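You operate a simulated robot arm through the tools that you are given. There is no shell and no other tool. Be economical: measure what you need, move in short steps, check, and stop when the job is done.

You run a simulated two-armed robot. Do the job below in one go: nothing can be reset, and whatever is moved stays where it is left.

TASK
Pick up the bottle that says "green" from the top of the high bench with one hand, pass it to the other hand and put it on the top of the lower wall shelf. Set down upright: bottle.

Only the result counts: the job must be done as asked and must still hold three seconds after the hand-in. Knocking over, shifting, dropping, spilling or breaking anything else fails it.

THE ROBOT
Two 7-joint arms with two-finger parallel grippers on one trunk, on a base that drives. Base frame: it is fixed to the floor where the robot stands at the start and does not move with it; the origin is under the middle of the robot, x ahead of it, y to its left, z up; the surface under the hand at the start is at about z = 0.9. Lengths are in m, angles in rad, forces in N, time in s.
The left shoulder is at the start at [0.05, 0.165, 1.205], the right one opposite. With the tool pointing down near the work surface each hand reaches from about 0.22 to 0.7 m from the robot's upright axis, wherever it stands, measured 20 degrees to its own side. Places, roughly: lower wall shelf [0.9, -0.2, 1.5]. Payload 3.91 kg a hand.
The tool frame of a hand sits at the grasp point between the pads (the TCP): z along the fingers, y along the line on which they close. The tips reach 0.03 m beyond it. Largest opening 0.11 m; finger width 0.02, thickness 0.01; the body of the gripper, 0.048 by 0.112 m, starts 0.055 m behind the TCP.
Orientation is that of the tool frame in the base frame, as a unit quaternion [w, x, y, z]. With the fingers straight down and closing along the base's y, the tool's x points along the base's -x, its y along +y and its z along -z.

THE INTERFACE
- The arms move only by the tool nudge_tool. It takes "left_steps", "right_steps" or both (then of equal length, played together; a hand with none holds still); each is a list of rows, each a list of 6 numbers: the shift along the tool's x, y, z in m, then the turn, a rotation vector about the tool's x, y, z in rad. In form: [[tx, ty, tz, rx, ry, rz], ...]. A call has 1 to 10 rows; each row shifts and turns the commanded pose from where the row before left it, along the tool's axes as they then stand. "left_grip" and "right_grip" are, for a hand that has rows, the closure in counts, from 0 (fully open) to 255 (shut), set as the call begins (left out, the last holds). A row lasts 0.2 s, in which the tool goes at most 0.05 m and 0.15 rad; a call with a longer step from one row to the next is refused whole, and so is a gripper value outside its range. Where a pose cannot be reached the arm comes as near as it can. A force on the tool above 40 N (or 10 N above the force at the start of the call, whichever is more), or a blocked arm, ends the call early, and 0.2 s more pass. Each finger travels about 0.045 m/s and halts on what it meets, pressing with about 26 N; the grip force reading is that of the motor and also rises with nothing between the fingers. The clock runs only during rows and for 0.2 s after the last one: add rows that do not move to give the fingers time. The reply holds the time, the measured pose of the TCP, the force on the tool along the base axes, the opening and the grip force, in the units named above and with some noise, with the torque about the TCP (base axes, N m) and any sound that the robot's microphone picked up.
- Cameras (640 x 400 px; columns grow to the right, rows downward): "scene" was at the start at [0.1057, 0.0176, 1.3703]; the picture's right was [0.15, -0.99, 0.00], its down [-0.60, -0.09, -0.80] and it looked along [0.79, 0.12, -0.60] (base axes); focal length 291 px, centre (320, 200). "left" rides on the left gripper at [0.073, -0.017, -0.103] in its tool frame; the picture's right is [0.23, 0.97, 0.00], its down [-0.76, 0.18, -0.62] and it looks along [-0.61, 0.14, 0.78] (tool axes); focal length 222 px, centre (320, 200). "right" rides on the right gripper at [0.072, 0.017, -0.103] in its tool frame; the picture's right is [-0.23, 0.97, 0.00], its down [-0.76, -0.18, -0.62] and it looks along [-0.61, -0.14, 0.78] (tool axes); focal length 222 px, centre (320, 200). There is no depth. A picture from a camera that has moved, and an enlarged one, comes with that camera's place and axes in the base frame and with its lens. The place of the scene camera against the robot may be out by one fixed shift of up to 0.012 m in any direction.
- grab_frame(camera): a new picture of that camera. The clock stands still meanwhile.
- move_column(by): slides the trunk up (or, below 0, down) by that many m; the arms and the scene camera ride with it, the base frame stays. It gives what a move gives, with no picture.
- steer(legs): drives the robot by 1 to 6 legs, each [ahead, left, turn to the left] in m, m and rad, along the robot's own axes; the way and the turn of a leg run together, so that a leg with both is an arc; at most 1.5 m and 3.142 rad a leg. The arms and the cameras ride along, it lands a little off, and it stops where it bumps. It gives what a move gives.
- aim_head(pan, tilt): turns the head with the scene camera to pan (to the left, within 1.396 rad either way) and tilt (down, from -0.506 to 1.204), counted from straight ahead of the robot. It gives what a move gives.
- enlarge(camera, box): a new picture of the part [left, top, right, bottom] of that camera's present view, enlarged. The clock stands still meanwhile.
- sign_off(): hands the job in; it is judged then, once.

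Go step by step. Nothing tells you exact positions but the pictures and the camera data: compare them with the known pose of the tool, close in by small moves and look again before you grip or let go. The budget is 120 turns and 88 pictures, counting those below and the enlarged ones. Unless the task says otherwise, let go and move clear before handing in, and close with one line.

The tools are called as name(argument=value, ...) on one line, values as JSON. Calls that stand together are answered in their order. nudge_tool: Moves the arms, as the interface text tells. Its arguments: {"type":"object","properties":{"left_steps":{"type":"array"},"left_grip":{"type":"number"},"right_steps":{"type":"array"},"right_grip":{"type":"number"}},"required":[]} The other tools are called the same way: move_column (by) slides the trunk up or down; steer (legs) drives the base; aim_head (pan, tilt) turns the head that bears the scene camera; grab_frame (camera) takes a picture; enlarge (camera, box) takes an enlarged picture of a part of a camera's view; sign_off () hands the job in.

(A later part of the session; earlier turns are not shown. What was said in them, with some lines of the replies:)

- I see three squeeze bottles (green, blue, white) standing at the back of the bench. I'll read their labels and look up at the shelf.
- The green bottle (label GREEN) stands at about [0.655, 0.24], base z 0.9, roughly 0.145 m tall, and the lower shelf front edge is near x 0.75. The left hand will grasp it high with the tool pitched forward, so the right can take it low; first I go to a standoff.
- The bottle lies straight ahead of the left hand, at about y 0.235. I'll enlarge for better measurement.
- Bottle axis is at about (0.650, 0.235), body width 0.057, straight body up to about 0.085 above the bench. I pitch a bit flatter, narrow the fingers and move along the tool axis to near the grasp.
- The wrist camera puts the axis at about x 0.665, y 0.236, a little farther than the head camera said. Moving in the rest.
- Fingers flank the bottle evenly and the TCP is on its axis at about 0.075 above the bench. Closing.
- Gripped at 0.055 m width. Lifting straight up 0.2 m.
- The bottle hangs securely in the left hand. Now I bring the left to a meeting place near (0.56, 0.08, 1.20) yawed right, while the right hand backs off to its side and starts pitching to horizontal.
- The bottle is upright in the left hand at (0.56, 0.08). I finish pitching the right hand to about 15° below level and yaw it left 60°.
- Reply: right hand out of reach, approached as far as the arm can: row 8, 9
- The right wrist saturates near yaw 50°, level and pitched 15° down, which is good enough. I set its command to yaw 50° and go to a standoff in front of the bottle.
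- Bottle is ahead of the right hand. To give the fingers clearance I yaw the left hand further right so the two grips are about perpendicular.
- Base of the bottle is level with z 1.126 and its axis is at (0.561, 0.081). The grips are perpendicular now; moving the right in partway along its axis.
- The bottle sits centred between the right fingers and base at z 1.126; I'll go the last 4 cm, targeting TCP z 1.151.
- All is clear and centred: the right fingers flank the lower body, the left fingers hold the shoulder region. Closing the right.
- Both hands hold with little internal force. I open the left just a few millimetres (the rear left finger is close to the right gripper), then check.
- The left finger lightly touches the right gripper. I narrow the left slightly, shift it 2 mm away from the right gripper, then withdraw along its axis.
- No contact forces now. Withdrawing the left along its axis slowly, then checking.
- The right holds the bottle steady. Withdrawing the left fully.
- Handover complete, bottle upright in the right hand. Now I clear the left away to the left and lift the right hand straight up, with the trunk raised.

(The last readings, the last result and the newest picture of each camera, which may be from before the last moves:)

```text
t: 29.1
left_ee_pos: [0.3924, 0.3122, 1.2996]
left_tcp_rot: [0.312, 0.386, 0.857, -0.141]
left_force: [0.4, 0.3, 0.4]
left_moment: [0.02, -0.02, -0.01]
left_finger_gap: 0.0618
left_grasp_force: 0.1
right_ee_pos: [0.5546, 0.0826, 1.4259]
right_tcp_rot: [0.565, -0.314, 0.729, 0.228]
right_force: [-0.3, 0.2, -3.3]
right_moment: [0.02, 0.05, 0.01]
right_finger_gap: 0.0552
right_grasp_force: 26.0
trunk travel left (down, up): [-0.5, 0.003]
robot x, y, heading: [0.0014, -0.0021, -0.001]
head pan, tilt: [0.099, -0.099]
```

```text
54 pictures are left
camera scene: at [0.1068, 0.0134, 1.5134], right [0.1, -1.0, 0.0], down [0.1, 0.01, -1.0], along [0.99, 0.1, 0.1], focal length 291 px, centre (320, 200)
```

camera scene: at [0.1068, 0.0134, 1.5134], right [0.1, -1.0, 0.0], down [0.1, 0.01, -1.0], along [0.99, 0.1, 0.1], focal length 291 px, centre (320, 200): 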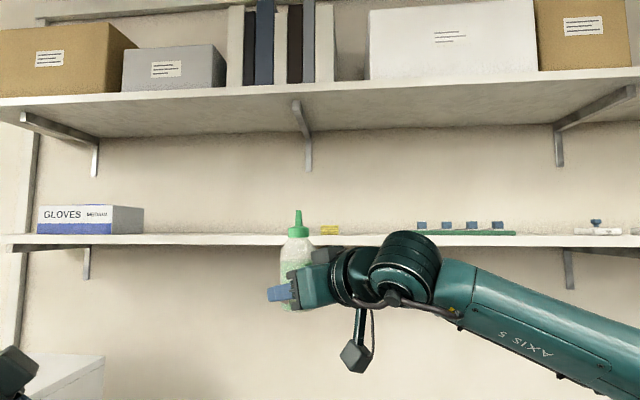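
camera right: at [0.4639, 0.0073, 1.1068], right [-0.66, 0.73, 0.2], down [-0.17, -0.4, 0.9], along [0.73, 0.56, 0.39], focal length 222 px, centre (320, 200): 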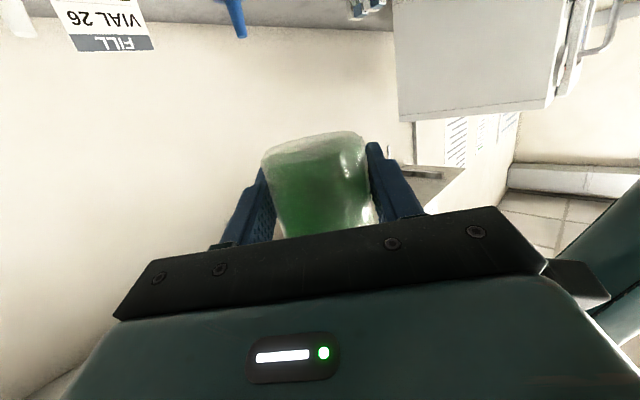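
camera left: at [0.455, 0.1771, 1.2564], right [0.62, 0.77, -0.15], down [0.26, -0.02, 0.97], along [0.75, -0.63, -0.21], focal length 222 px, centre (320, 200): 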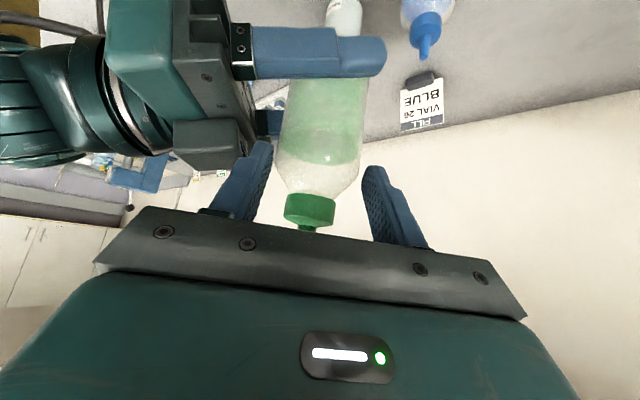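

The shelf's top is near z 1.50, with a free stretch from the glove box to the yellow item (about y 0.1 to 0.5). To measure the shelf's front edge I raise the free left hand and use its camera.

nudge_tool(left_steps=[[-0.0321, 0, -0.0383, 0, 0, 0], [-0.0321, 0, -0.0383, 0, 0, 0], [-0.0321, 0, -0.0383, 0, 0, 0], [-0.0321, 0, -0.0383, 0, 0, 0], [0, 0, 0, -0.0911, 0, -0.1085], [0, 0, 0, -0.0911, 0, -0.1085], [0, 0, 0, -0.0911, 0, -0.1085], [0, 0, 0, -0.0911, 0, -0.1085], [0, 0, 0, -0.0911, 0, -0.1085], [0, 0, 0, -0.0911, 0, -0.1085]])

nudge_tool(left_steps=[[-0.0321, 0, -0.0383, 0, 0, 0], [-0.0321, 0, -0.0383, 0, 0, 0], [0, 0, 0, 0, 0, 0]])

grab_frame(camera="left")

```text
t: 31.3
left_ee_pos: [0.3916, 0.3126, 1.5009]
left_tcp_rot: [0.342, -0.003, 0.94, 0.001]
left_force: [-0.1, -0.1, 0.3]
left_moment: [-0.01, 0.05, 0.0]
left_finger_gap: 0.0615
left_grasp_force: 0.0
right_ee_pos: [0.5545, 0.0822, 1.4259]
right_tcp_rot: [0.565, -0.314, 0.728, 0.229]
right_force: [-0.3, -0.9, -2.9]
right_moment: [-0.01, 0.03, -0.03]
right_finger_gap: 0.0551
right_grasp_force: 26.2
trunk travel left (down, up): [-0.5, 0.003]
robot x, y, heading: [0.0028, -0.0025, -0.004]
head pan, tilt: [0.099, -0.099]
```

```text
t: 32.1
left_ee_pos: [0.3953, 0.3176, 1.6018]
left_tcp_rot: [0.342, -0.001, 0.94, -0.001]
left_force: [0.5, -0.1, -0.4]
left_moment: [0.01, -0.01, -0.02]
left_finger_gap: 0.0617
left_grasp_force: 0.0
right_ee_pos: [0.5542, 0.0841, 1.4262]
right_tcp_rot: [0.565, -0.314, 0.728, 0.229]
right_force: [0.4, 0.3, -2.2]
right_moment: [-0.01, 0.0, -0.03]
right_finger_gap: 0.0553
right_grasp_force: 25.8
trunk travel left (down, up): [-0.5, 0.003]
robot x, y, heading: [-0.0018, -0.0013, 0.002]
head pan, tilt: [0.099, -0.099]
```

```text
53 pictures are left
camera left: at [0.2726, 0.3001, 1.6351], right [-0.18, 0.97, -0.15], down [0.18, 0.18, 0.97], along [0.97, 0.14, -0.21], focal length 222 px, centre (320, 200)
```

left: 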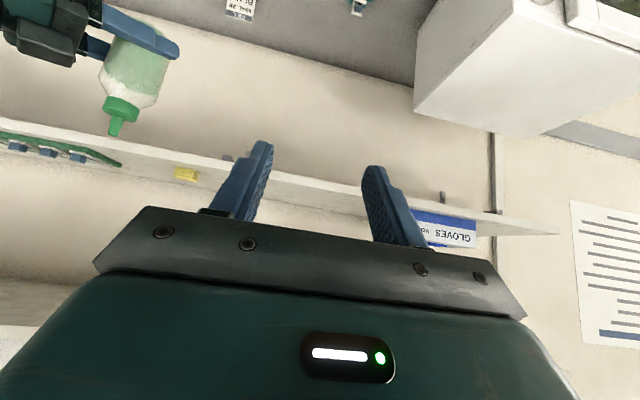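

enlarge(camera="left", box=[60, 80, 380, 280])

```text
2.00 times, centred on (220, 180) of left
camera zoom: at [0.2726, 0.3001, 1.6351], right [-0.18, 0.97, -0.15], down [0.18, 0.18, 0.97], along [0.97, 0.14, -0.21], focal length 444 px, centre (520, 240)
```

zoom: 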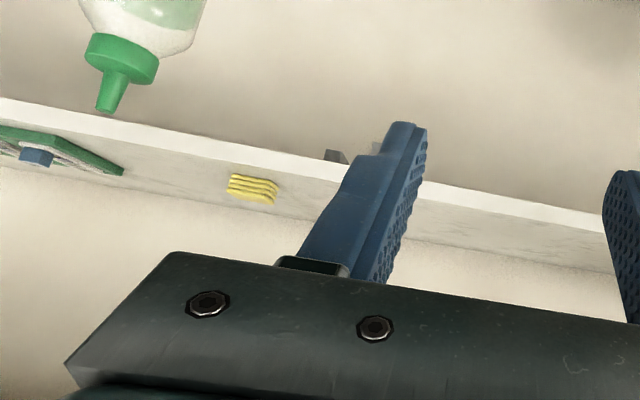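

The shelf runs from about x 0.76 to 1.0 with top near z 1.50; the spot around (0.825, 0.18) is clear of the yellow item and glove box. I raise the right hand above shelf level while still in front of it and turn it more forward.

nudge_tool(right_steps=[[-0.0193, 0, -0.0051, 0, 0, 0], [-0.0386, 0, -0.0103, 0, 0, 0], [-0.0386, 0, -0.0103, 0, 0, 0], [-0.0386, 0, -0.0103, 0, 0, 0], [0, 0, 0, 0.142, 0, 0.038], [0, 0, 0, 0.142, 0, 0.038], [0, 0, 0, 0.142, 0, 0.038], [0, 0, 0, 0, 0, 0]])

grab_frame(camera="scene")

grab_frame(camera="left")

```text
t: 33.9
left_ee_pos: [0.3955, 0.3158, 1.6018]
left_tcp_rot: [0.342, -0.001, 0.94, 0.0]
left_force: [0.4, 0.1, 0.1]
left_moment: [-0.03, 0.01, 0.0]
left_finger_gap: 0.0616
left_grasp_force: 0.0
right_ee_pos: [0.5545, 0.0848, 1.563]
right_tcp_rot: [0.604, -0.145, 0.778, 0.101]
right_force: [0.3, -0.6, -2.8]
right_moment: [0.0, -0.01, 0.01]
right_finger_gap: 0.0553
right_grasp_force: 26.0
trunk travel left (down, up): [-0.5, 0.003]
robot x, y, heading: [-0.0009, -0.0014, 0.002]
head pan, tilt: [0.099, -0.099]
```

```text
51 pictures are left
camera scene: at [0.1071, 0.0128, 1.5135], right [0.1, -1.0, 0.0], down [0.1, 0.01, -1.0], along [0.99, 0.1, 0.1], focal length 291 px, centre (320, 200)
```

scene: 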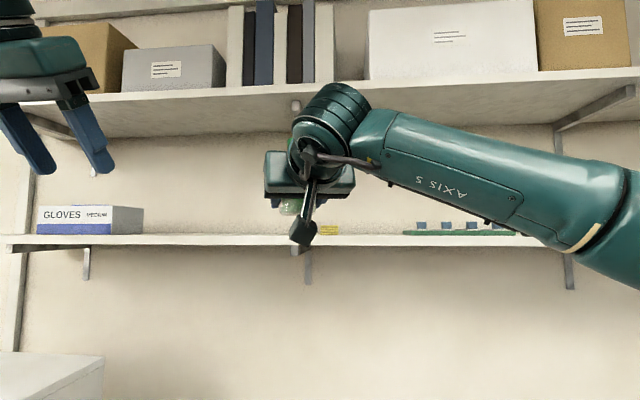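

```text
50 pictures are left
camera left: at [0.2728, 0.2984, 1.635], right [-0.18, 0.97, -0.15], down [0.18, 0.18, 0.97], along [0.97, 0.14, -0.21], focal length 222 px, centre (320, 200)
```

left: 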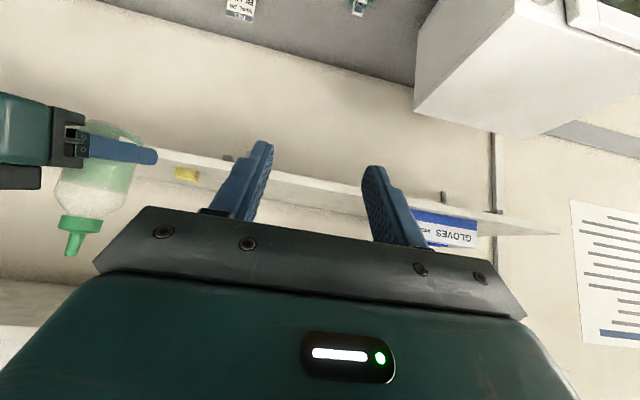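

The bottle base is at about z 1.538, above the shelf. Moving towards (0.70, 0.16), just short of the shelf edge, to test the reach.

nudge_tool(right_steps=[[-0.0103, 0.0052, 0.0392, 0, 0, 0], [-0.0103, 0.0052, 0.0392, 0, 0, 0], [-0.0103, 0.0052, 0.0392, 0, 0, 0], [-0.0103, 0.0052, 0.0392, 0, 0, 0], [0, 0, 0, 0, 0, 0]])

grab_frame(camera="left")

grab_frame(camera="right")

```text
t: 35.1
left_ee_pos: [0.3944, 0.3151, 1.6023]
left_tcp_rot: [0.342, -0.001, 0.94, 0.0]
left_force: [-1.7, -0.3, 0.5]
left_moment: [-0.04, 0.01, 0.01]
left_finger_gap: 0.0617
left_grasp_force: 0.1
right_ee_pos: [0.6444, 0.137, 1.5552]
right_tcp_rot: [0.605, -0.144, 0.777, 0.102]
right_force: [0.5, 0.0, -2.7]
right_moment: [0.01, -0.01, -0.01]
right_finger_gap: 0.0553
right_grasp_force: 25.7
right hand out of reach, approached as far as the arm can: row 3, 4
trunk travel left (down, up): [-0.5, 0.003]
robot x, y, heading: [0.0017, 0.0028, -0.003]
head pan, tilt: [0.099, -0.099]
```

```text
49 pictures are left
camera left: at [0.2724, 0.2988, 1.6351], right [-0.18, 0.97, -0.15], down [0.18, 0.18, 0.97], along [0.97, 0.14, -0.21], focal length 222 px, centre (320, 200)
```

left: 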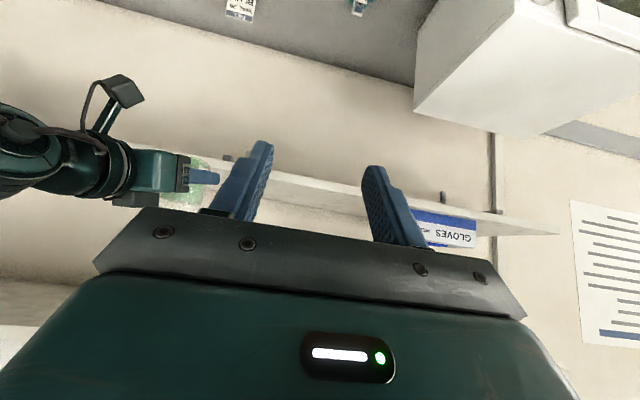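

```text
48 pictures are left
camera right: at [0.5274, 0.1112, 1.5104], right [-0.29, 0.94, 0.2], down [-0.33, -0.3, 0.89], along [0.9, 0.19, 0.4], focal length 222 px, centre (320, 200)
```

right: 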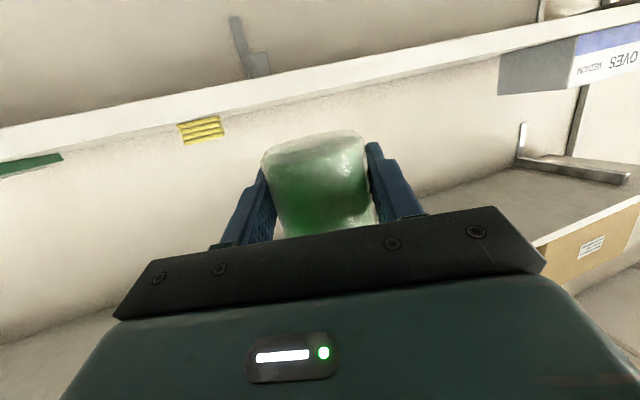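

Out of reach by about 0.18 m, so the base must come closer. I'll look down to see what space there is between base and bench.

aim_head(pan=0.0, tilt=1.2)

grab_frame(camera="scene")

```text
t: 36.6
left_ee_pos: [0.3939, 0.3154, 1.6015]
left_tcp_rot: [0.342, -0.001, 0.94, 0.0]
left_force: [-0.2, 0.0, -0.5]
left_moment: [-0.03, -0.02, -0.02]
left_finger_gap: 0.0615
left_grasp_force: 0.0
right_ee_pos: [0.6427, 0.1385, 1.5559]
right_tcp_rot: [0.604, -0.144, 0.777, 0.101]
right_force: [-0.2, 0.2, -2.4]
right_moment: [0.0, -0.01, 0.01]
right_finger_gap: 0.0551
right_grasp_force: 26.3
trunk travel left (down, up): [-0.5, 0.003]
robot x, y, heading: [-0.002, -0.0001, 0.0]
head pan, tilt: [0.0, 1.201]
```

```text
47 pictures are left
camera scene: at [0.0761, 0.0047, 1.4049], right [0.0, -1.0, 0.0], down [-0.93, 0.0, -0.36], along [0.36, 0.0, -0.93], focal length 291 px, centre (320, 200)
```

scene: 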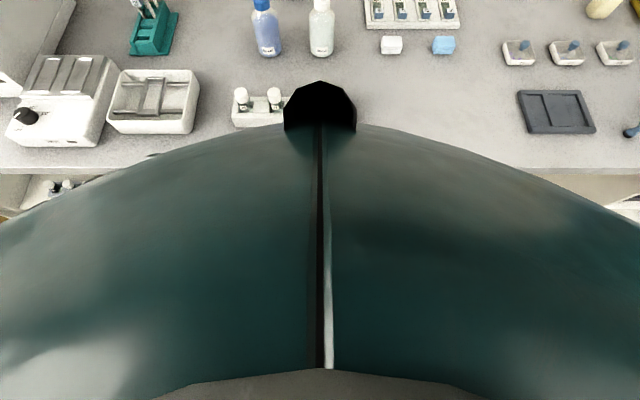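

The chest is well clear of the bench edge (x ≈ 0.335) but I can't see the base. I drive ahead in a short leg and check the reported motion.

steer(legs=[[0.05, 0, 0]])

grab_frame(camera="scene")

```text
t: 37.5
left_ee_pos: [0.4439, 0.3168, 1.6008]
left_tcp_rot: [0.341, -0.001, 0.94, 0.001]
left_force: [0.7, -0.8, -0.7]
left_moment: [0.0, 0.0, -0.02]
left_finger_gap: 0.0617
left_grasp_force: 0.0
right_ee_pos: [0.6933, 0.1394, 1.5554]
right_tcp_rot: [0.605, -0.145, 0.776, 0.102]
right_force: [-0.1, 0.2, -2.9]
right_moment: [0.04, 0.01, 0.0]
right_finger_gap: 0.0555
right_grasp_force: 25.8
trunk travel left (down, up): [-0.5, 0.003]
robot x, y, heading: [0.0483, 0.0004, -0.002]
head pan, tilt: [0.0, 1.201]
```

```text
46 pictures are left
camera scene: at [0.1256, 0.0048, 1.4048], right [0.0, -1.0, 0.0], down [-0.93, 0.0, -0.36], along [0.36, 0.0, -0.93], focal length 291 px, centre (320, 200)
```

scene: 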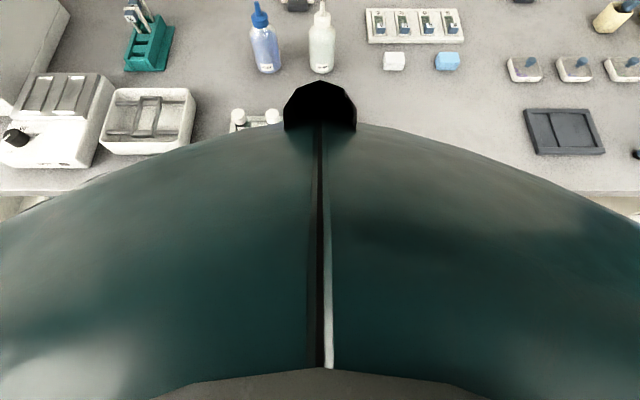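

It moved freely. Another 0.05 ahead.

steer(legs=[[0.05, 0, 0]])

grab_frame(camera="right")

grab_frame(camera="left")

```text
t: 38.4
left_ee_pos: [0.495, 0.3163, 1.6023]
left_tcp_rot: [0.341, -0.002, 0.94, 0.0]
left_force: [0.8, 0.5, 0.1]
left_moment: [-0.01, -0.01, -0.01]
left_finger_gap: 0.0616
left_grasp_force: 0.0
right_ee_pos: [0.7429, 0.1387, 1.5549]
right_tcp_rot: [0.604, -0.145, 0.777, 0.102]
right_force: [-0.7, 0.1, -3.2]
right_moment: [0.0, 0.01, 0.01]
right_finger_gap: 0.0554
right_grasp_force: 26.5
trunk travel left (down, up): [-0.5, 0.003]
robot x, y, heading: [0.096, 0.0021, 0.005]
head pan, tilt: [0.0, 1.201]
```

```text
45 pictures are left
camera right: at [0.6263, 0.1126, 1.5105], right [-0.29, 0.94, 0.2], down [-0.33, -0.3, 0.9], along [0.9, 0.19, 0.4], focal length 222 px, centre (320, 200)
```

right: 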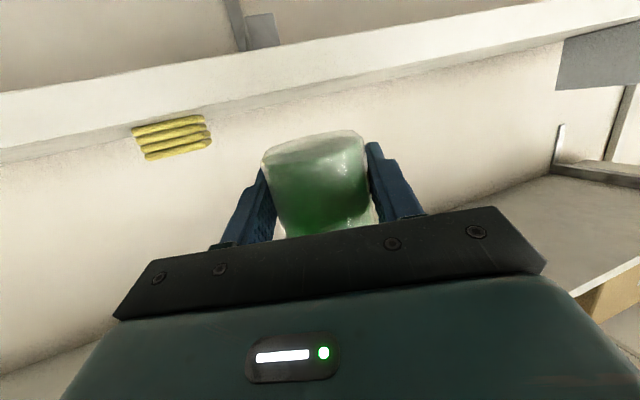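

```text
44 pictures are left
camera left: at [0.3714, 0.2996, 1.6349], right [-0.18, 0.97, -0.15], down [0.18, 0.18, 0.97], along [0.97, 0.14, -0.21], focal length 222 px, centre (320, 200)
```

left: 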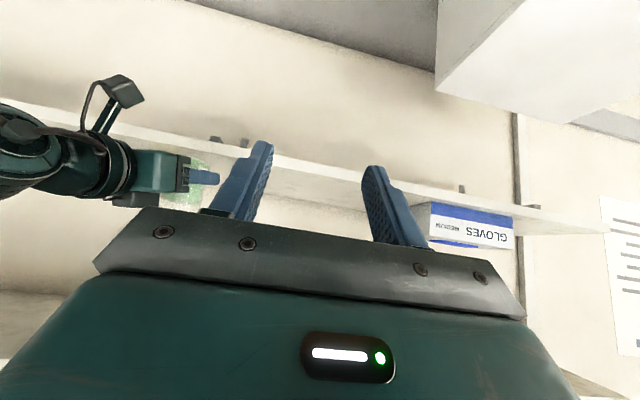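

enlarge(camera="left", box=[180, 100, 500, 300])

enlarge(camera="right", box=[0, 0, 400, 250])

```text
2.00 times, centred on (340, 200) of left
camera zoom: at [0.3714, 0.2996, 1.6349], right [-0.18, 0.97, -0.15], down [0.18, 0.18, 0.97], along [0.97, 0.14, -0.21], focal length 444 px, centre (280, 200)
```

zoom: 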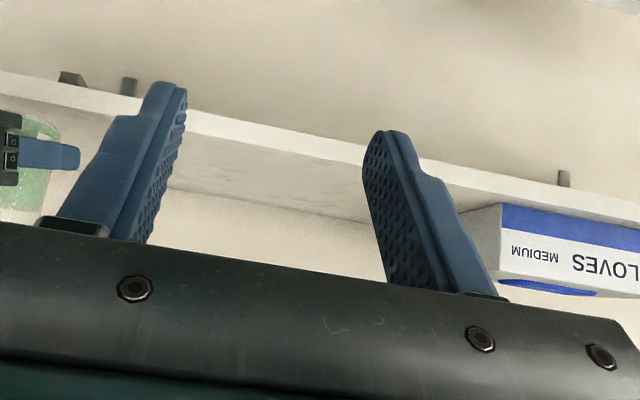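

```text
1.60 times, centred on (200, 125) of right
camera zoom: at [0.6263, 0.1126, 1.5105], right [-0.29, 0.94, 0.2], down [-0.33, -0.3, 0.9], along [0.9, 0.19, 0.4], focal length 355 px, centre (512, 320)
```

zoom: 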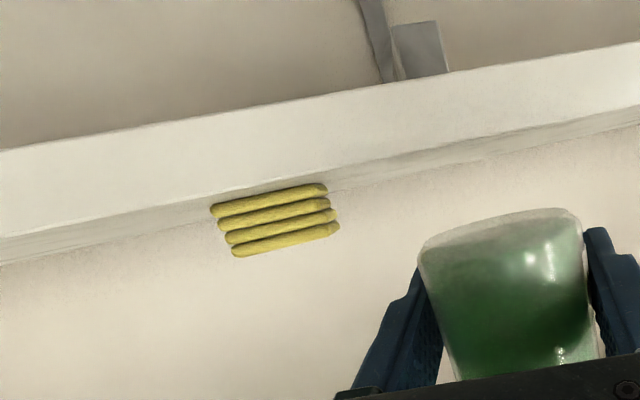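

Refined: shelf top z ≈ 1.502, front edge x ≈ 0.78, so I want the bottle axis at about x 0.835. Driving 0.05 more ahead; the bottle base (z 1.53) clears the shelf.

steer(legs=[[0.05, 0, 0]])

grab_frame(camera="scene")

```text
t: 39.4
left_ee_pos: [0.5422, 0.3169, 1.6022]
left_tcp_rot: [0.341, -0.003, 0.94, 0.0]
left_force: [0.5, 0.1, 0.0]
left_moment: [-0.03, 0.03, 0.0]
left_finger_gap: 0.0616
left_grasp_force: 0.1
right_ee_pos: [0.7913, 0.1391, 1.5552]
right_tcp_rot: [0.604, -0.145, 0.777, 0.102]
right_force: [0.6, 0.1, -2.7]
right_moment: [0.01, -0.02, 0.02]
right_finger_gap: 0.0552
right_grasp_force: 25.8
trunk travel left (down, up): [-0.5, 0.003]
robot x, y, heading: [0.1471, -0.0008, 0.0]
head pan, tilt: [0.0, 1.201]
```

```text
41 pictures are left
camera scene: at [0.2243, 0.0052, 1.4049], right [0.0, -1.0, 0.0], down [-0.93, 0.0, -0.36], along [0.36, 0.0, -0.93], focal length 291 px, centre (320, 200)
```

scene: 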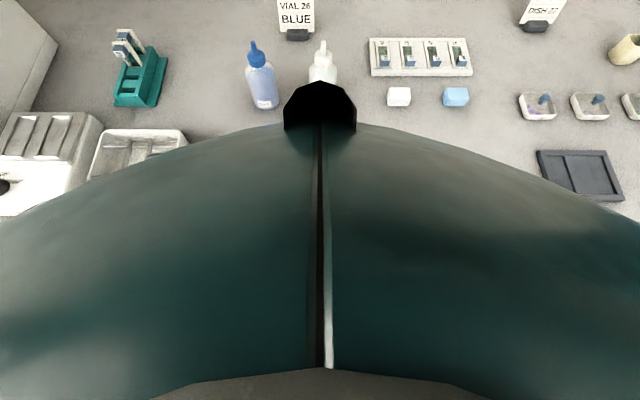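

Still free. A last 0.045 ahead, then I check the spot relative to the edge.

steer(legs=[[0.042, 0, 0]])

grab_frame(camera="right")

grab_frame(camera="left")

aim_head(pan=0.15, tilt=0.0)

grab_frame(camera="scene")

```text
t: 40.3
left_ee_pos: [0.5834, 0.317, 1.6021]
left_tcp_rot: [0.341, -0.002, 0.94, -0.001]
left_force: [-0.6, -1.0, 0.2]
left_moment: [-0.01, 0.03, -0.02]
left_finger_gap: 0.0616
left_grasp_force: 0.1
right_ee_pos: [0.8342, 0.1402, 1.5552]
right_tcp_rot: [0.605, -0.146, 0.776, 0.103]
right_force: [0.1, -0.6, -2.6]
right_moment: [-0.01, 0.0, 0.01]
right_finger_gap: 0.0551
right_grasp_force: 26.2
trunk travel left (down, up): [-0.5, 0.003]
robot x, y, heading: [0.1943, -0.0001, 0.002]
head pan, tilt: [0.0, 1.201]
```

```text
40 pictures are left
camera right: at [0.7177, 0.1134, 1.5108], right [-0.29, 0.94, 0.2], down [-0.33, -0.3, 0.89], along [0.9, 0.19, 0.4], focal length 222 px, centre (320, 200)
```

right: 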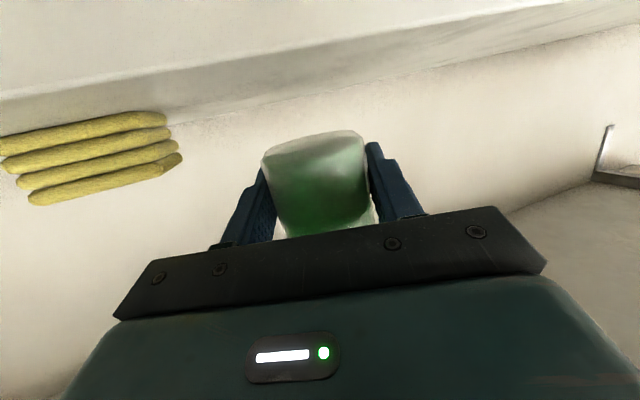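

```text
39 pictures are left
camera left: at [0.462, 0.3005, 1.635], right [-0.18, 0.97, -0.15], down [0.18, 0.18, 0.97], along [0.97, 0.15, -0.21], focal length 222 px, centre (320, 200)
```

left: 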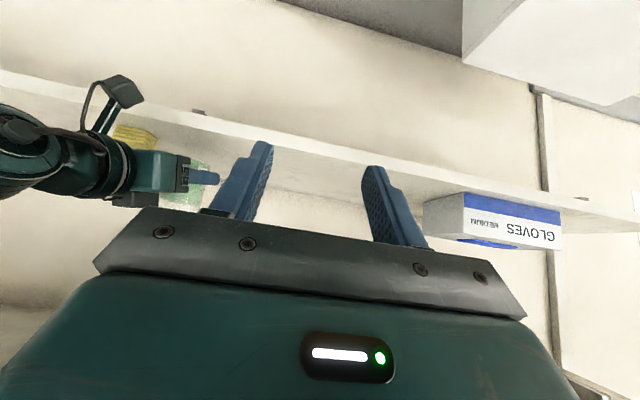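

```text
t: 41.7
left_ee_pos: [0.5836, 0.3183, 1.6019]
left_tcp_rot: [0.343, -0.003, 0.94, 0.001]
left_force: [-0.6, -0.4, -0.2]
left_moment: [0.02, -0.01, -0.02]
left_finger_gap: 0.0618
left_grasp_force: 0.0
right_ee_pos: [0.8336, 0.1395, 1.556]
right_tcp_rot: [0.605, -0.145, 0.776, 0.103]
right_force: [-0.6, 0.2, -3.4]
right_moment: [0.02, 0.01, 0.0]
right_finger_gap: 0.0553
right_grasp_force: 26.1
trunk travel left (down, up): [-0.5, 0.003]
robot x, y, heading: [0.1911, -0.0016, 0.001]
head pan, tilt: [0.15, 0.0]
```

```text
38 pictures are left
camera scene: at [0.2998, 0.0189, 1.5046], right [0.15, -0.99, 0.0], down [0.0, 0.0, -1.0], along [0.99, 0.15, 0.0], focal length 291 px, centre (320, 200)
```

scene: 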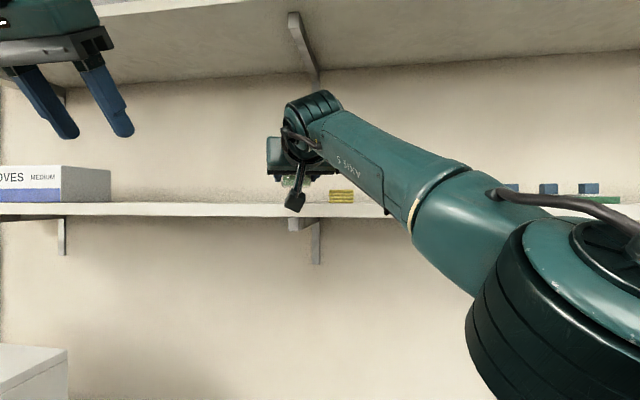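

The bottle axis is about 0.055 m inside the edge at y 0.14, with the yellow item's end at y ≈ 0.07. Lowering most of the ~0.03 m gap.

nudge_tool(right_steps=[[0.0097, 0, 0.0025, 0, 0, 0], [0.0097, 0, 0.0025, 0, 0, 0], [0, 0, 0, 0, 0, 0]])

enlarge(camera="left", box=[60, 60, 300, 210])

grab_frame(camera="right")

```text
t: 42.5
left_ee_pos: [0.5839, 0.3174, 1.6016]
left_tcp_rot: [0.341, -0.002, 0.94, -0.001]
left_force: [0.4, 0.0, -0.5]
left_moment: [0.01, -0.03, 0.01]
left_finger_gap: 0.0616
left_grasp_force: 0.2
right_ee_pos: [0.8349, 0.1403, 1.5354]
right_tcp_rot: [0.606, -0.145, 0.775, 0.103]
right_force: [0.6, 0.0, -1.9]
right_moment: [0.01, -0.01, 0.0]
right_finger_gap: 0.0553
right_grasp_force: 25.7
trunk travel left (down, up): [-0.5, 0.003]
robot x, y, heading: [0.1897, -0.0005, 0.002]
head pan, tilt: [0.15, 0.0]
```

```text
2.67 times, centred on (180, 135) of left
camera zoom: at [0.4618, 0.3006, 1.635], right [-0.18, 0.97, -0.15], down [0.18, 0.18, 0.97], along [0.97, 0.15, -0.21], focal length 592 px, centre (693, 373)
```

zoom: 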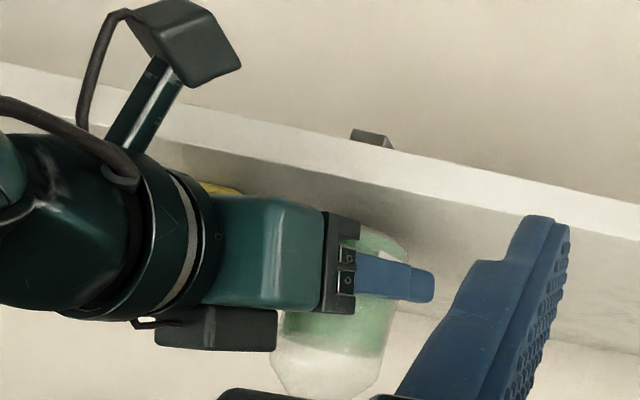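

```text
36 pictures are left
camera right: at [0.7185, 0.1134, 1.4902], right [-0.29, 0.94, 0.2], down [-0.33, -0.3, 0.89], along [0.9, 0.19, 0.4], focal length 222 px, centre (320, 200)
```

right: 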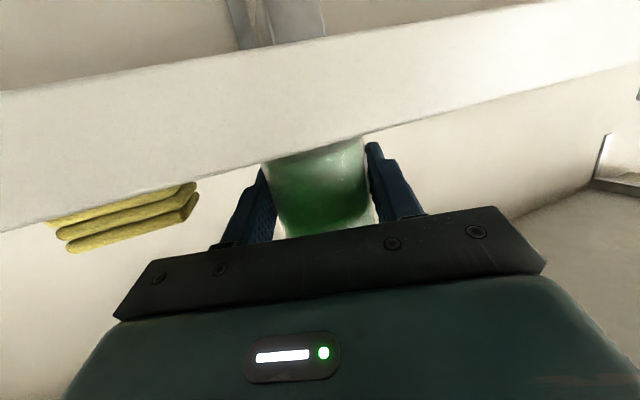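

The edge is at x ≈ 0.773, the camera housing clears it, and the bottle hangs about 1 cm above the shelf. Lowering in small steps while watching force.

nudge_tool(right_steps=[[0.0029, 0, 0.0008, 0, 0, 0], [0.0029, 0, 0.0008, 0, 0, 0], [0, 0, 0, 0, 0, 0]])

nudge_tool(right_steps=[[0.0019, 0, 0.0005, 0, 0, 0], [0, 0, 0, 0, 0, 0]])

```text
t: 43.3
left_ee_pos: [0.5847, 0.3169, 1.6019]
left_tcp_rot: [0.342, -0.003, 0.94, 0.0]
left_force: [0.2, 0.8, -0.5]
left_moment: [-0.01, 0.01, 0.02]
left_finger_gap: 0.0619
left_grasp_force: 0.0
right_ee_pos: [0.8344, 0.1388, 1.5297]
right_tcp_rot: [0.605, -0.145, 0.776, 0.103]
right_force: [-0.2, 1.0, -3.1]
right_moment: [0.0, -0.03, -0.01]
right_finger_gap: 0.055
right_grasp_force: 26.1
trunk travel left (down, up): [-0.5, 0.003]
robot x, y, heading: [0.1923, 0.001, 0.008]
head pan, tilt: [0.15, 0.0]
```

```text
t: 43.9
left_ee_pos: [0.5829, 0.3171, 1.6017]
left_tcp_rot: [0.343, -0.003, 0.939, 0.001]
left_force: [-0.5, -0.4, -0.6]
left_moment: [-0.02, 0.0, 0.02]
left_finger_gap: 0.0615
left_grasp_force: 0.1
right_ee_pos: [0.8345, 0.1388, 1.5278]
right_tcp_rot: [0.606, -0.145, 0.775, 0.103]
right_force: [2.3, 0.8, 2.0]
right_moment: [0.1, 0.05, -0.02]
right_finger_gap: 0.055
right_grasp_force: 26.1
trunk travel left (down, up): [-0.5, 0.003]
robot x, y, heading: [0.1902, 0.002, 0.004]
head pan, tilt: [0.15, 0.0]
```

Contact: vertical force changed from −3 to +2 N. Checking the bottle's uprightness before releasing.

nudge_tool(right_steps=[[0.001, 0, 0.0003, 0, 0, 0], [0, 0, 0, 0, 0, 0]])

enlarge(camera="left", box=[60, 60, 300, 210])

enlarge(camera="scene", box=[240, 120, 400, 220])

grab_frame(camera="right")

```text
t: 44.5
left_ee_pos: [0.5842, 0.3169, 1.6023]
left_tcp_rot: [0.342, -0.002, 0.94, 0.0]
left_force: [0.4, -0.3, 0.3]
left_moment: [0.01, 0.0, -0.01]
left_finger_gap: 0.0618
left_grasp_force: 0.2
right_ee_pos: [0.8349, 0.1396, 1.5278]
right_tcp_rot: [0.606, -0.146, 0.775, 0.104]
right_force: [4.6, 0.1, 11.4]
right_moment: [0.26, 0.21, -0.1]
right_finger_gap: 0.055
right_grasp_force: 26.1
trunk travel left (down, up): [-0.5, 0.003]
robot x, y, heading: [0.1911, -0.0001, 0.005]
head pan, tilt: [0.15, 0.0]
```

```text
2.67 times, centred on (180, 135) of left
camera zoom: at [0.4612, 0.3005, 1.6353], right [-0.18, 0.97, -0.15], down [0.18, 0.18, 0.97], along [0.97, 0.15, -0.21], focal length 592 px, centre (693, 373)
```

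zoom: 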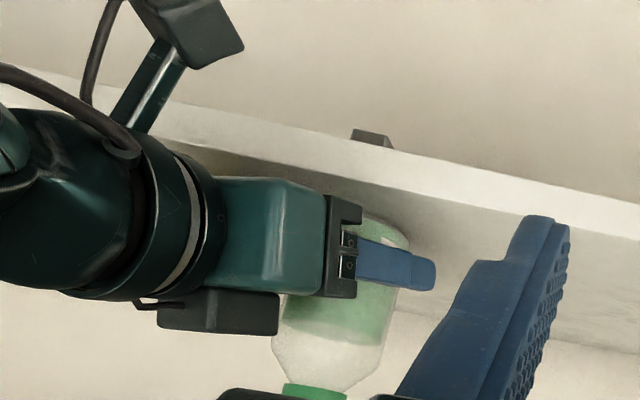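

```text
4.00 times, centred on (320, 170) of scene
camera zoom: at [0.2992, 0.0189, 1.5049], right [0.15, -0.99, 0.0], down [0.0, 0.0, -1.0], along [0.99, 0.15, 0.0], focal length 1163 px, centre (320, 320)
```

zoom: 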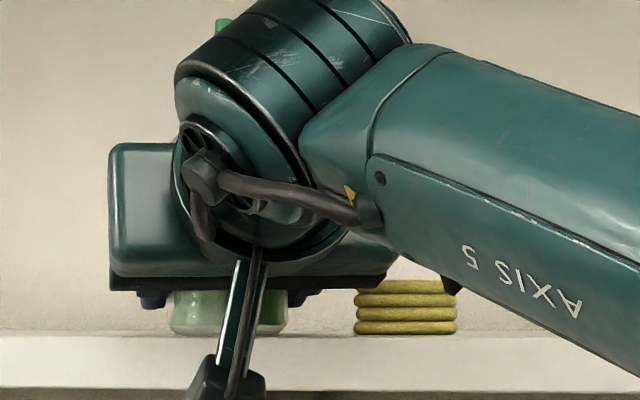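

```text
33 pictures are left
camera right: at [0.7174, 0.1125, 1.4825], right [-0.29, 0.94, 0.2], down [-0.34, -0.3, 0.89], along [0.9, 0.19, 0.4], focal length 222 px, centre (320, 200)
```

right: 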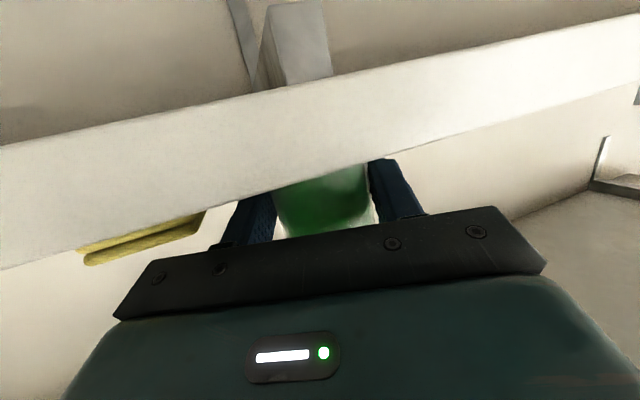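

The bottle stands level on the shelf, same line as the yellow item. Easing the pressing by 1 mm and opening the right fingers moderately.

nudge_tool(right_steps=[[-0.001, 0, -0.0003, 0, 0, 0], [0, 0, 0, 0, 0, 0]])

nudge_tool(right_steps=[[0, 0, 0, 0, 0, 0], [0, 0, 0, 0, 0, 0], [0, 0, 0, 0, 0, 0]], right_grip=85)

grab_frame(camera="right")

enlarge(camera="left", box=[60, 60, 300, 210])

```text
t: 45.1
left_ee_pos: [0.5847, 0.3168, 1.6024]
left_tcp_rot: [0.343, -0.003, 0.939, 0.001]
left_force: [-0.2, 0.2, 0.2]
left_moment: [0.03, 0.01, -0.02]
left_finger_gap: 0.0619
left_grasp_force: 0.1
right_ee_pos: [0.8334, 0.1389, 1.5274]
right_tcp_rot: [0.604, -0.145, 0.777, 0.102]
right_force: [1.0, -0.3, 3.6]
right_moment: [0.15, 0.1, -0.06]
right_finger_gap: 0.055
right_grasp_force: 25.9
trunk travel left (down, up): [-0.5, 0.003]
robot x, y, heading: [0.1866, -0.0022, 0.003]
head pan, tilt: [0.15, 0.0]
```

```text
t: 45.9
left_ee_pos: [0.5843, 0.318, 1.6023]
left_tcp_rot: [0.342, -0.003, 0.94, 0.001]
left_force: [0.1, -0.5, 0.1]
left_moment: [0.01, -0.01, 0.02]
left_finger_gap: 0.0614
left_grasp_force: 0.0
right_ee_pos: [0.8327, 0.1396, 1.5279]
right_tcp_rot: [0.605, -0.146, 0.776, 0.103]
right_force: [-0.4, 0.0, -0.1]
right_moment: [0.0, -0.03, 0.02]
right_finger_gap: 0.0734
right_grasp_force: 0.2
trunk travel left (down, up): [-0.5, 0.003]
robot x, y, heading: [0.1893, 0.0022, 0.002]
head pan, tilt: [0.15, 0.0]
```

```text
32 pictures are left
camera right: at [0.7174, 0.1128, 1.4831], right [-0.29, 0.94, 0.2], down [-0.33, -0.3, 0.89], along [0.9, 0.19, 0.4], focal length 222 px, centre (320, 200)
```

right: 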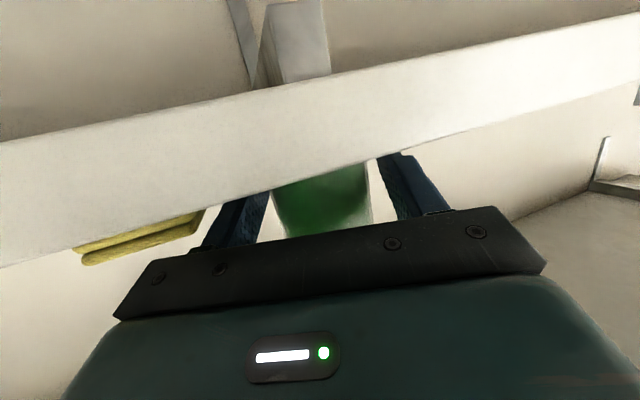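

```text
2.67 times, centred on (180, 135) of left
camera zoom: at [0.4615, 0.3005, 1.6351], right [-0.18, 0.97, -0.15], down [0.18, 0.18, 0.97], along [0.97, 0.15, -0.21], focal length 592 px, centre (693, 373)
```

zoom: 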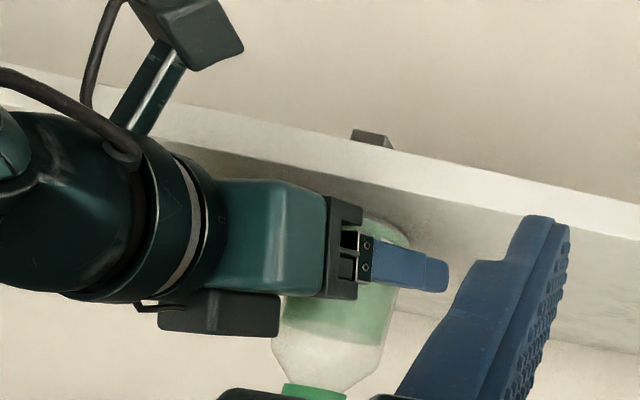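

Released, forces zero, and the bottle has not moved. Withdrawing the right hand straight back along its axis.

nudge_tool(right_steps=[[0, 0, -0.015, 0, 0, 0], [0, 0, -0.025, 0, 0, 0], [0, 0, -0.035, 0, 0, 0], [0, 0, -0.04, 0, 0, 0], [0, 0, -0.04, 0, 0, 0], [0, 0, 0, 0, 0, 0]])

grab_frame(camera="scene")

grab_frame(camera="right")

enlarge(camera="left", box=[60, 60, 300, 210])

```text
t: 47.3
left_ee_pos: [0.5845, 0.3186, 1.6025]
left_tcp_rot: [0.341, -0.003, 0.94, 0.001]
left_force: [-0.3, 0.3, -0.3]
left_moment: [-0.02, 0.02, 0.01]
left_finger_gap: 0.0617
left_grasp_force: 0.1
right_ee_pos: [0.6946, 0.0876, 1.5667]
right_tcp_rot: [0.605, -0.145, 0.776, 0.102]
right_force: [-1.2, 0.2, 0.1]
right_moment: [-0.01, -0.05, -0.01]
right_finger_gap: 0.0734
right_grasp_force: 0.1
trunk travel left (down, up): [-0.5, 0.003]
robot x, y, heading: [0.1919, -0.0032, -0.002]
head pan, tilt: [0.15, 0.0]
```

```text
30 pictures are left
camera scene: at [0.3002, 0.0193, 1.5046], right [0.15, -0.99, 0.0], down [0.0, 0.0, -1.0], along [0.99, 0.15, 0.0], focal length 291 px, centre (320, 200)
```

scene: 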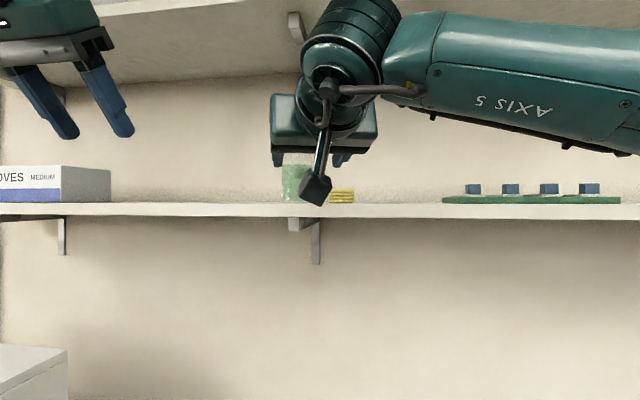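

```text
29 pictures are left
camera right: at [0.5792, 0.0615, 1.5228], right [-0.29, 0.94, 0.2], down [-0.33, -0.3, 0.9], along [0.9, 0.19, 0.4], focal length 222 px, centre (320, 200)
```

right: 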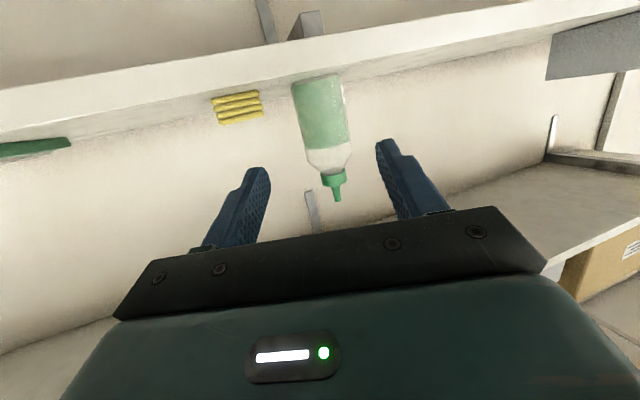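

```text
2.67 times, centred on (180, 135) of left
camera zoom: at [0.4623, 0.3009, 1.6348], right [-0.18, 0.97, -0.15], down [0.18, 0.18, 0.97], along [0.97, 0.15, -0.21], focal length 592 px, centre (693, 373)
```

zoom: 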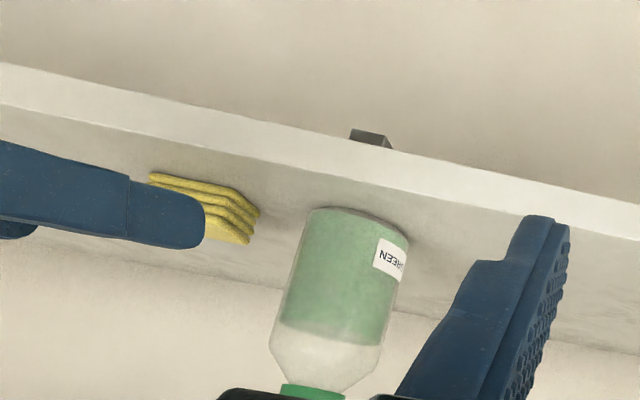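

The GREEN bottle stands upright on the lower shelf. Both hands are clear of it and nothing else has been disturbed, so I'm handing in.

sign_off()

```text
The job is handed in.
```

The GREEN bottle was picked up by the left hand, passed to the right hand in the air, and set upright on the lower wall shelf.
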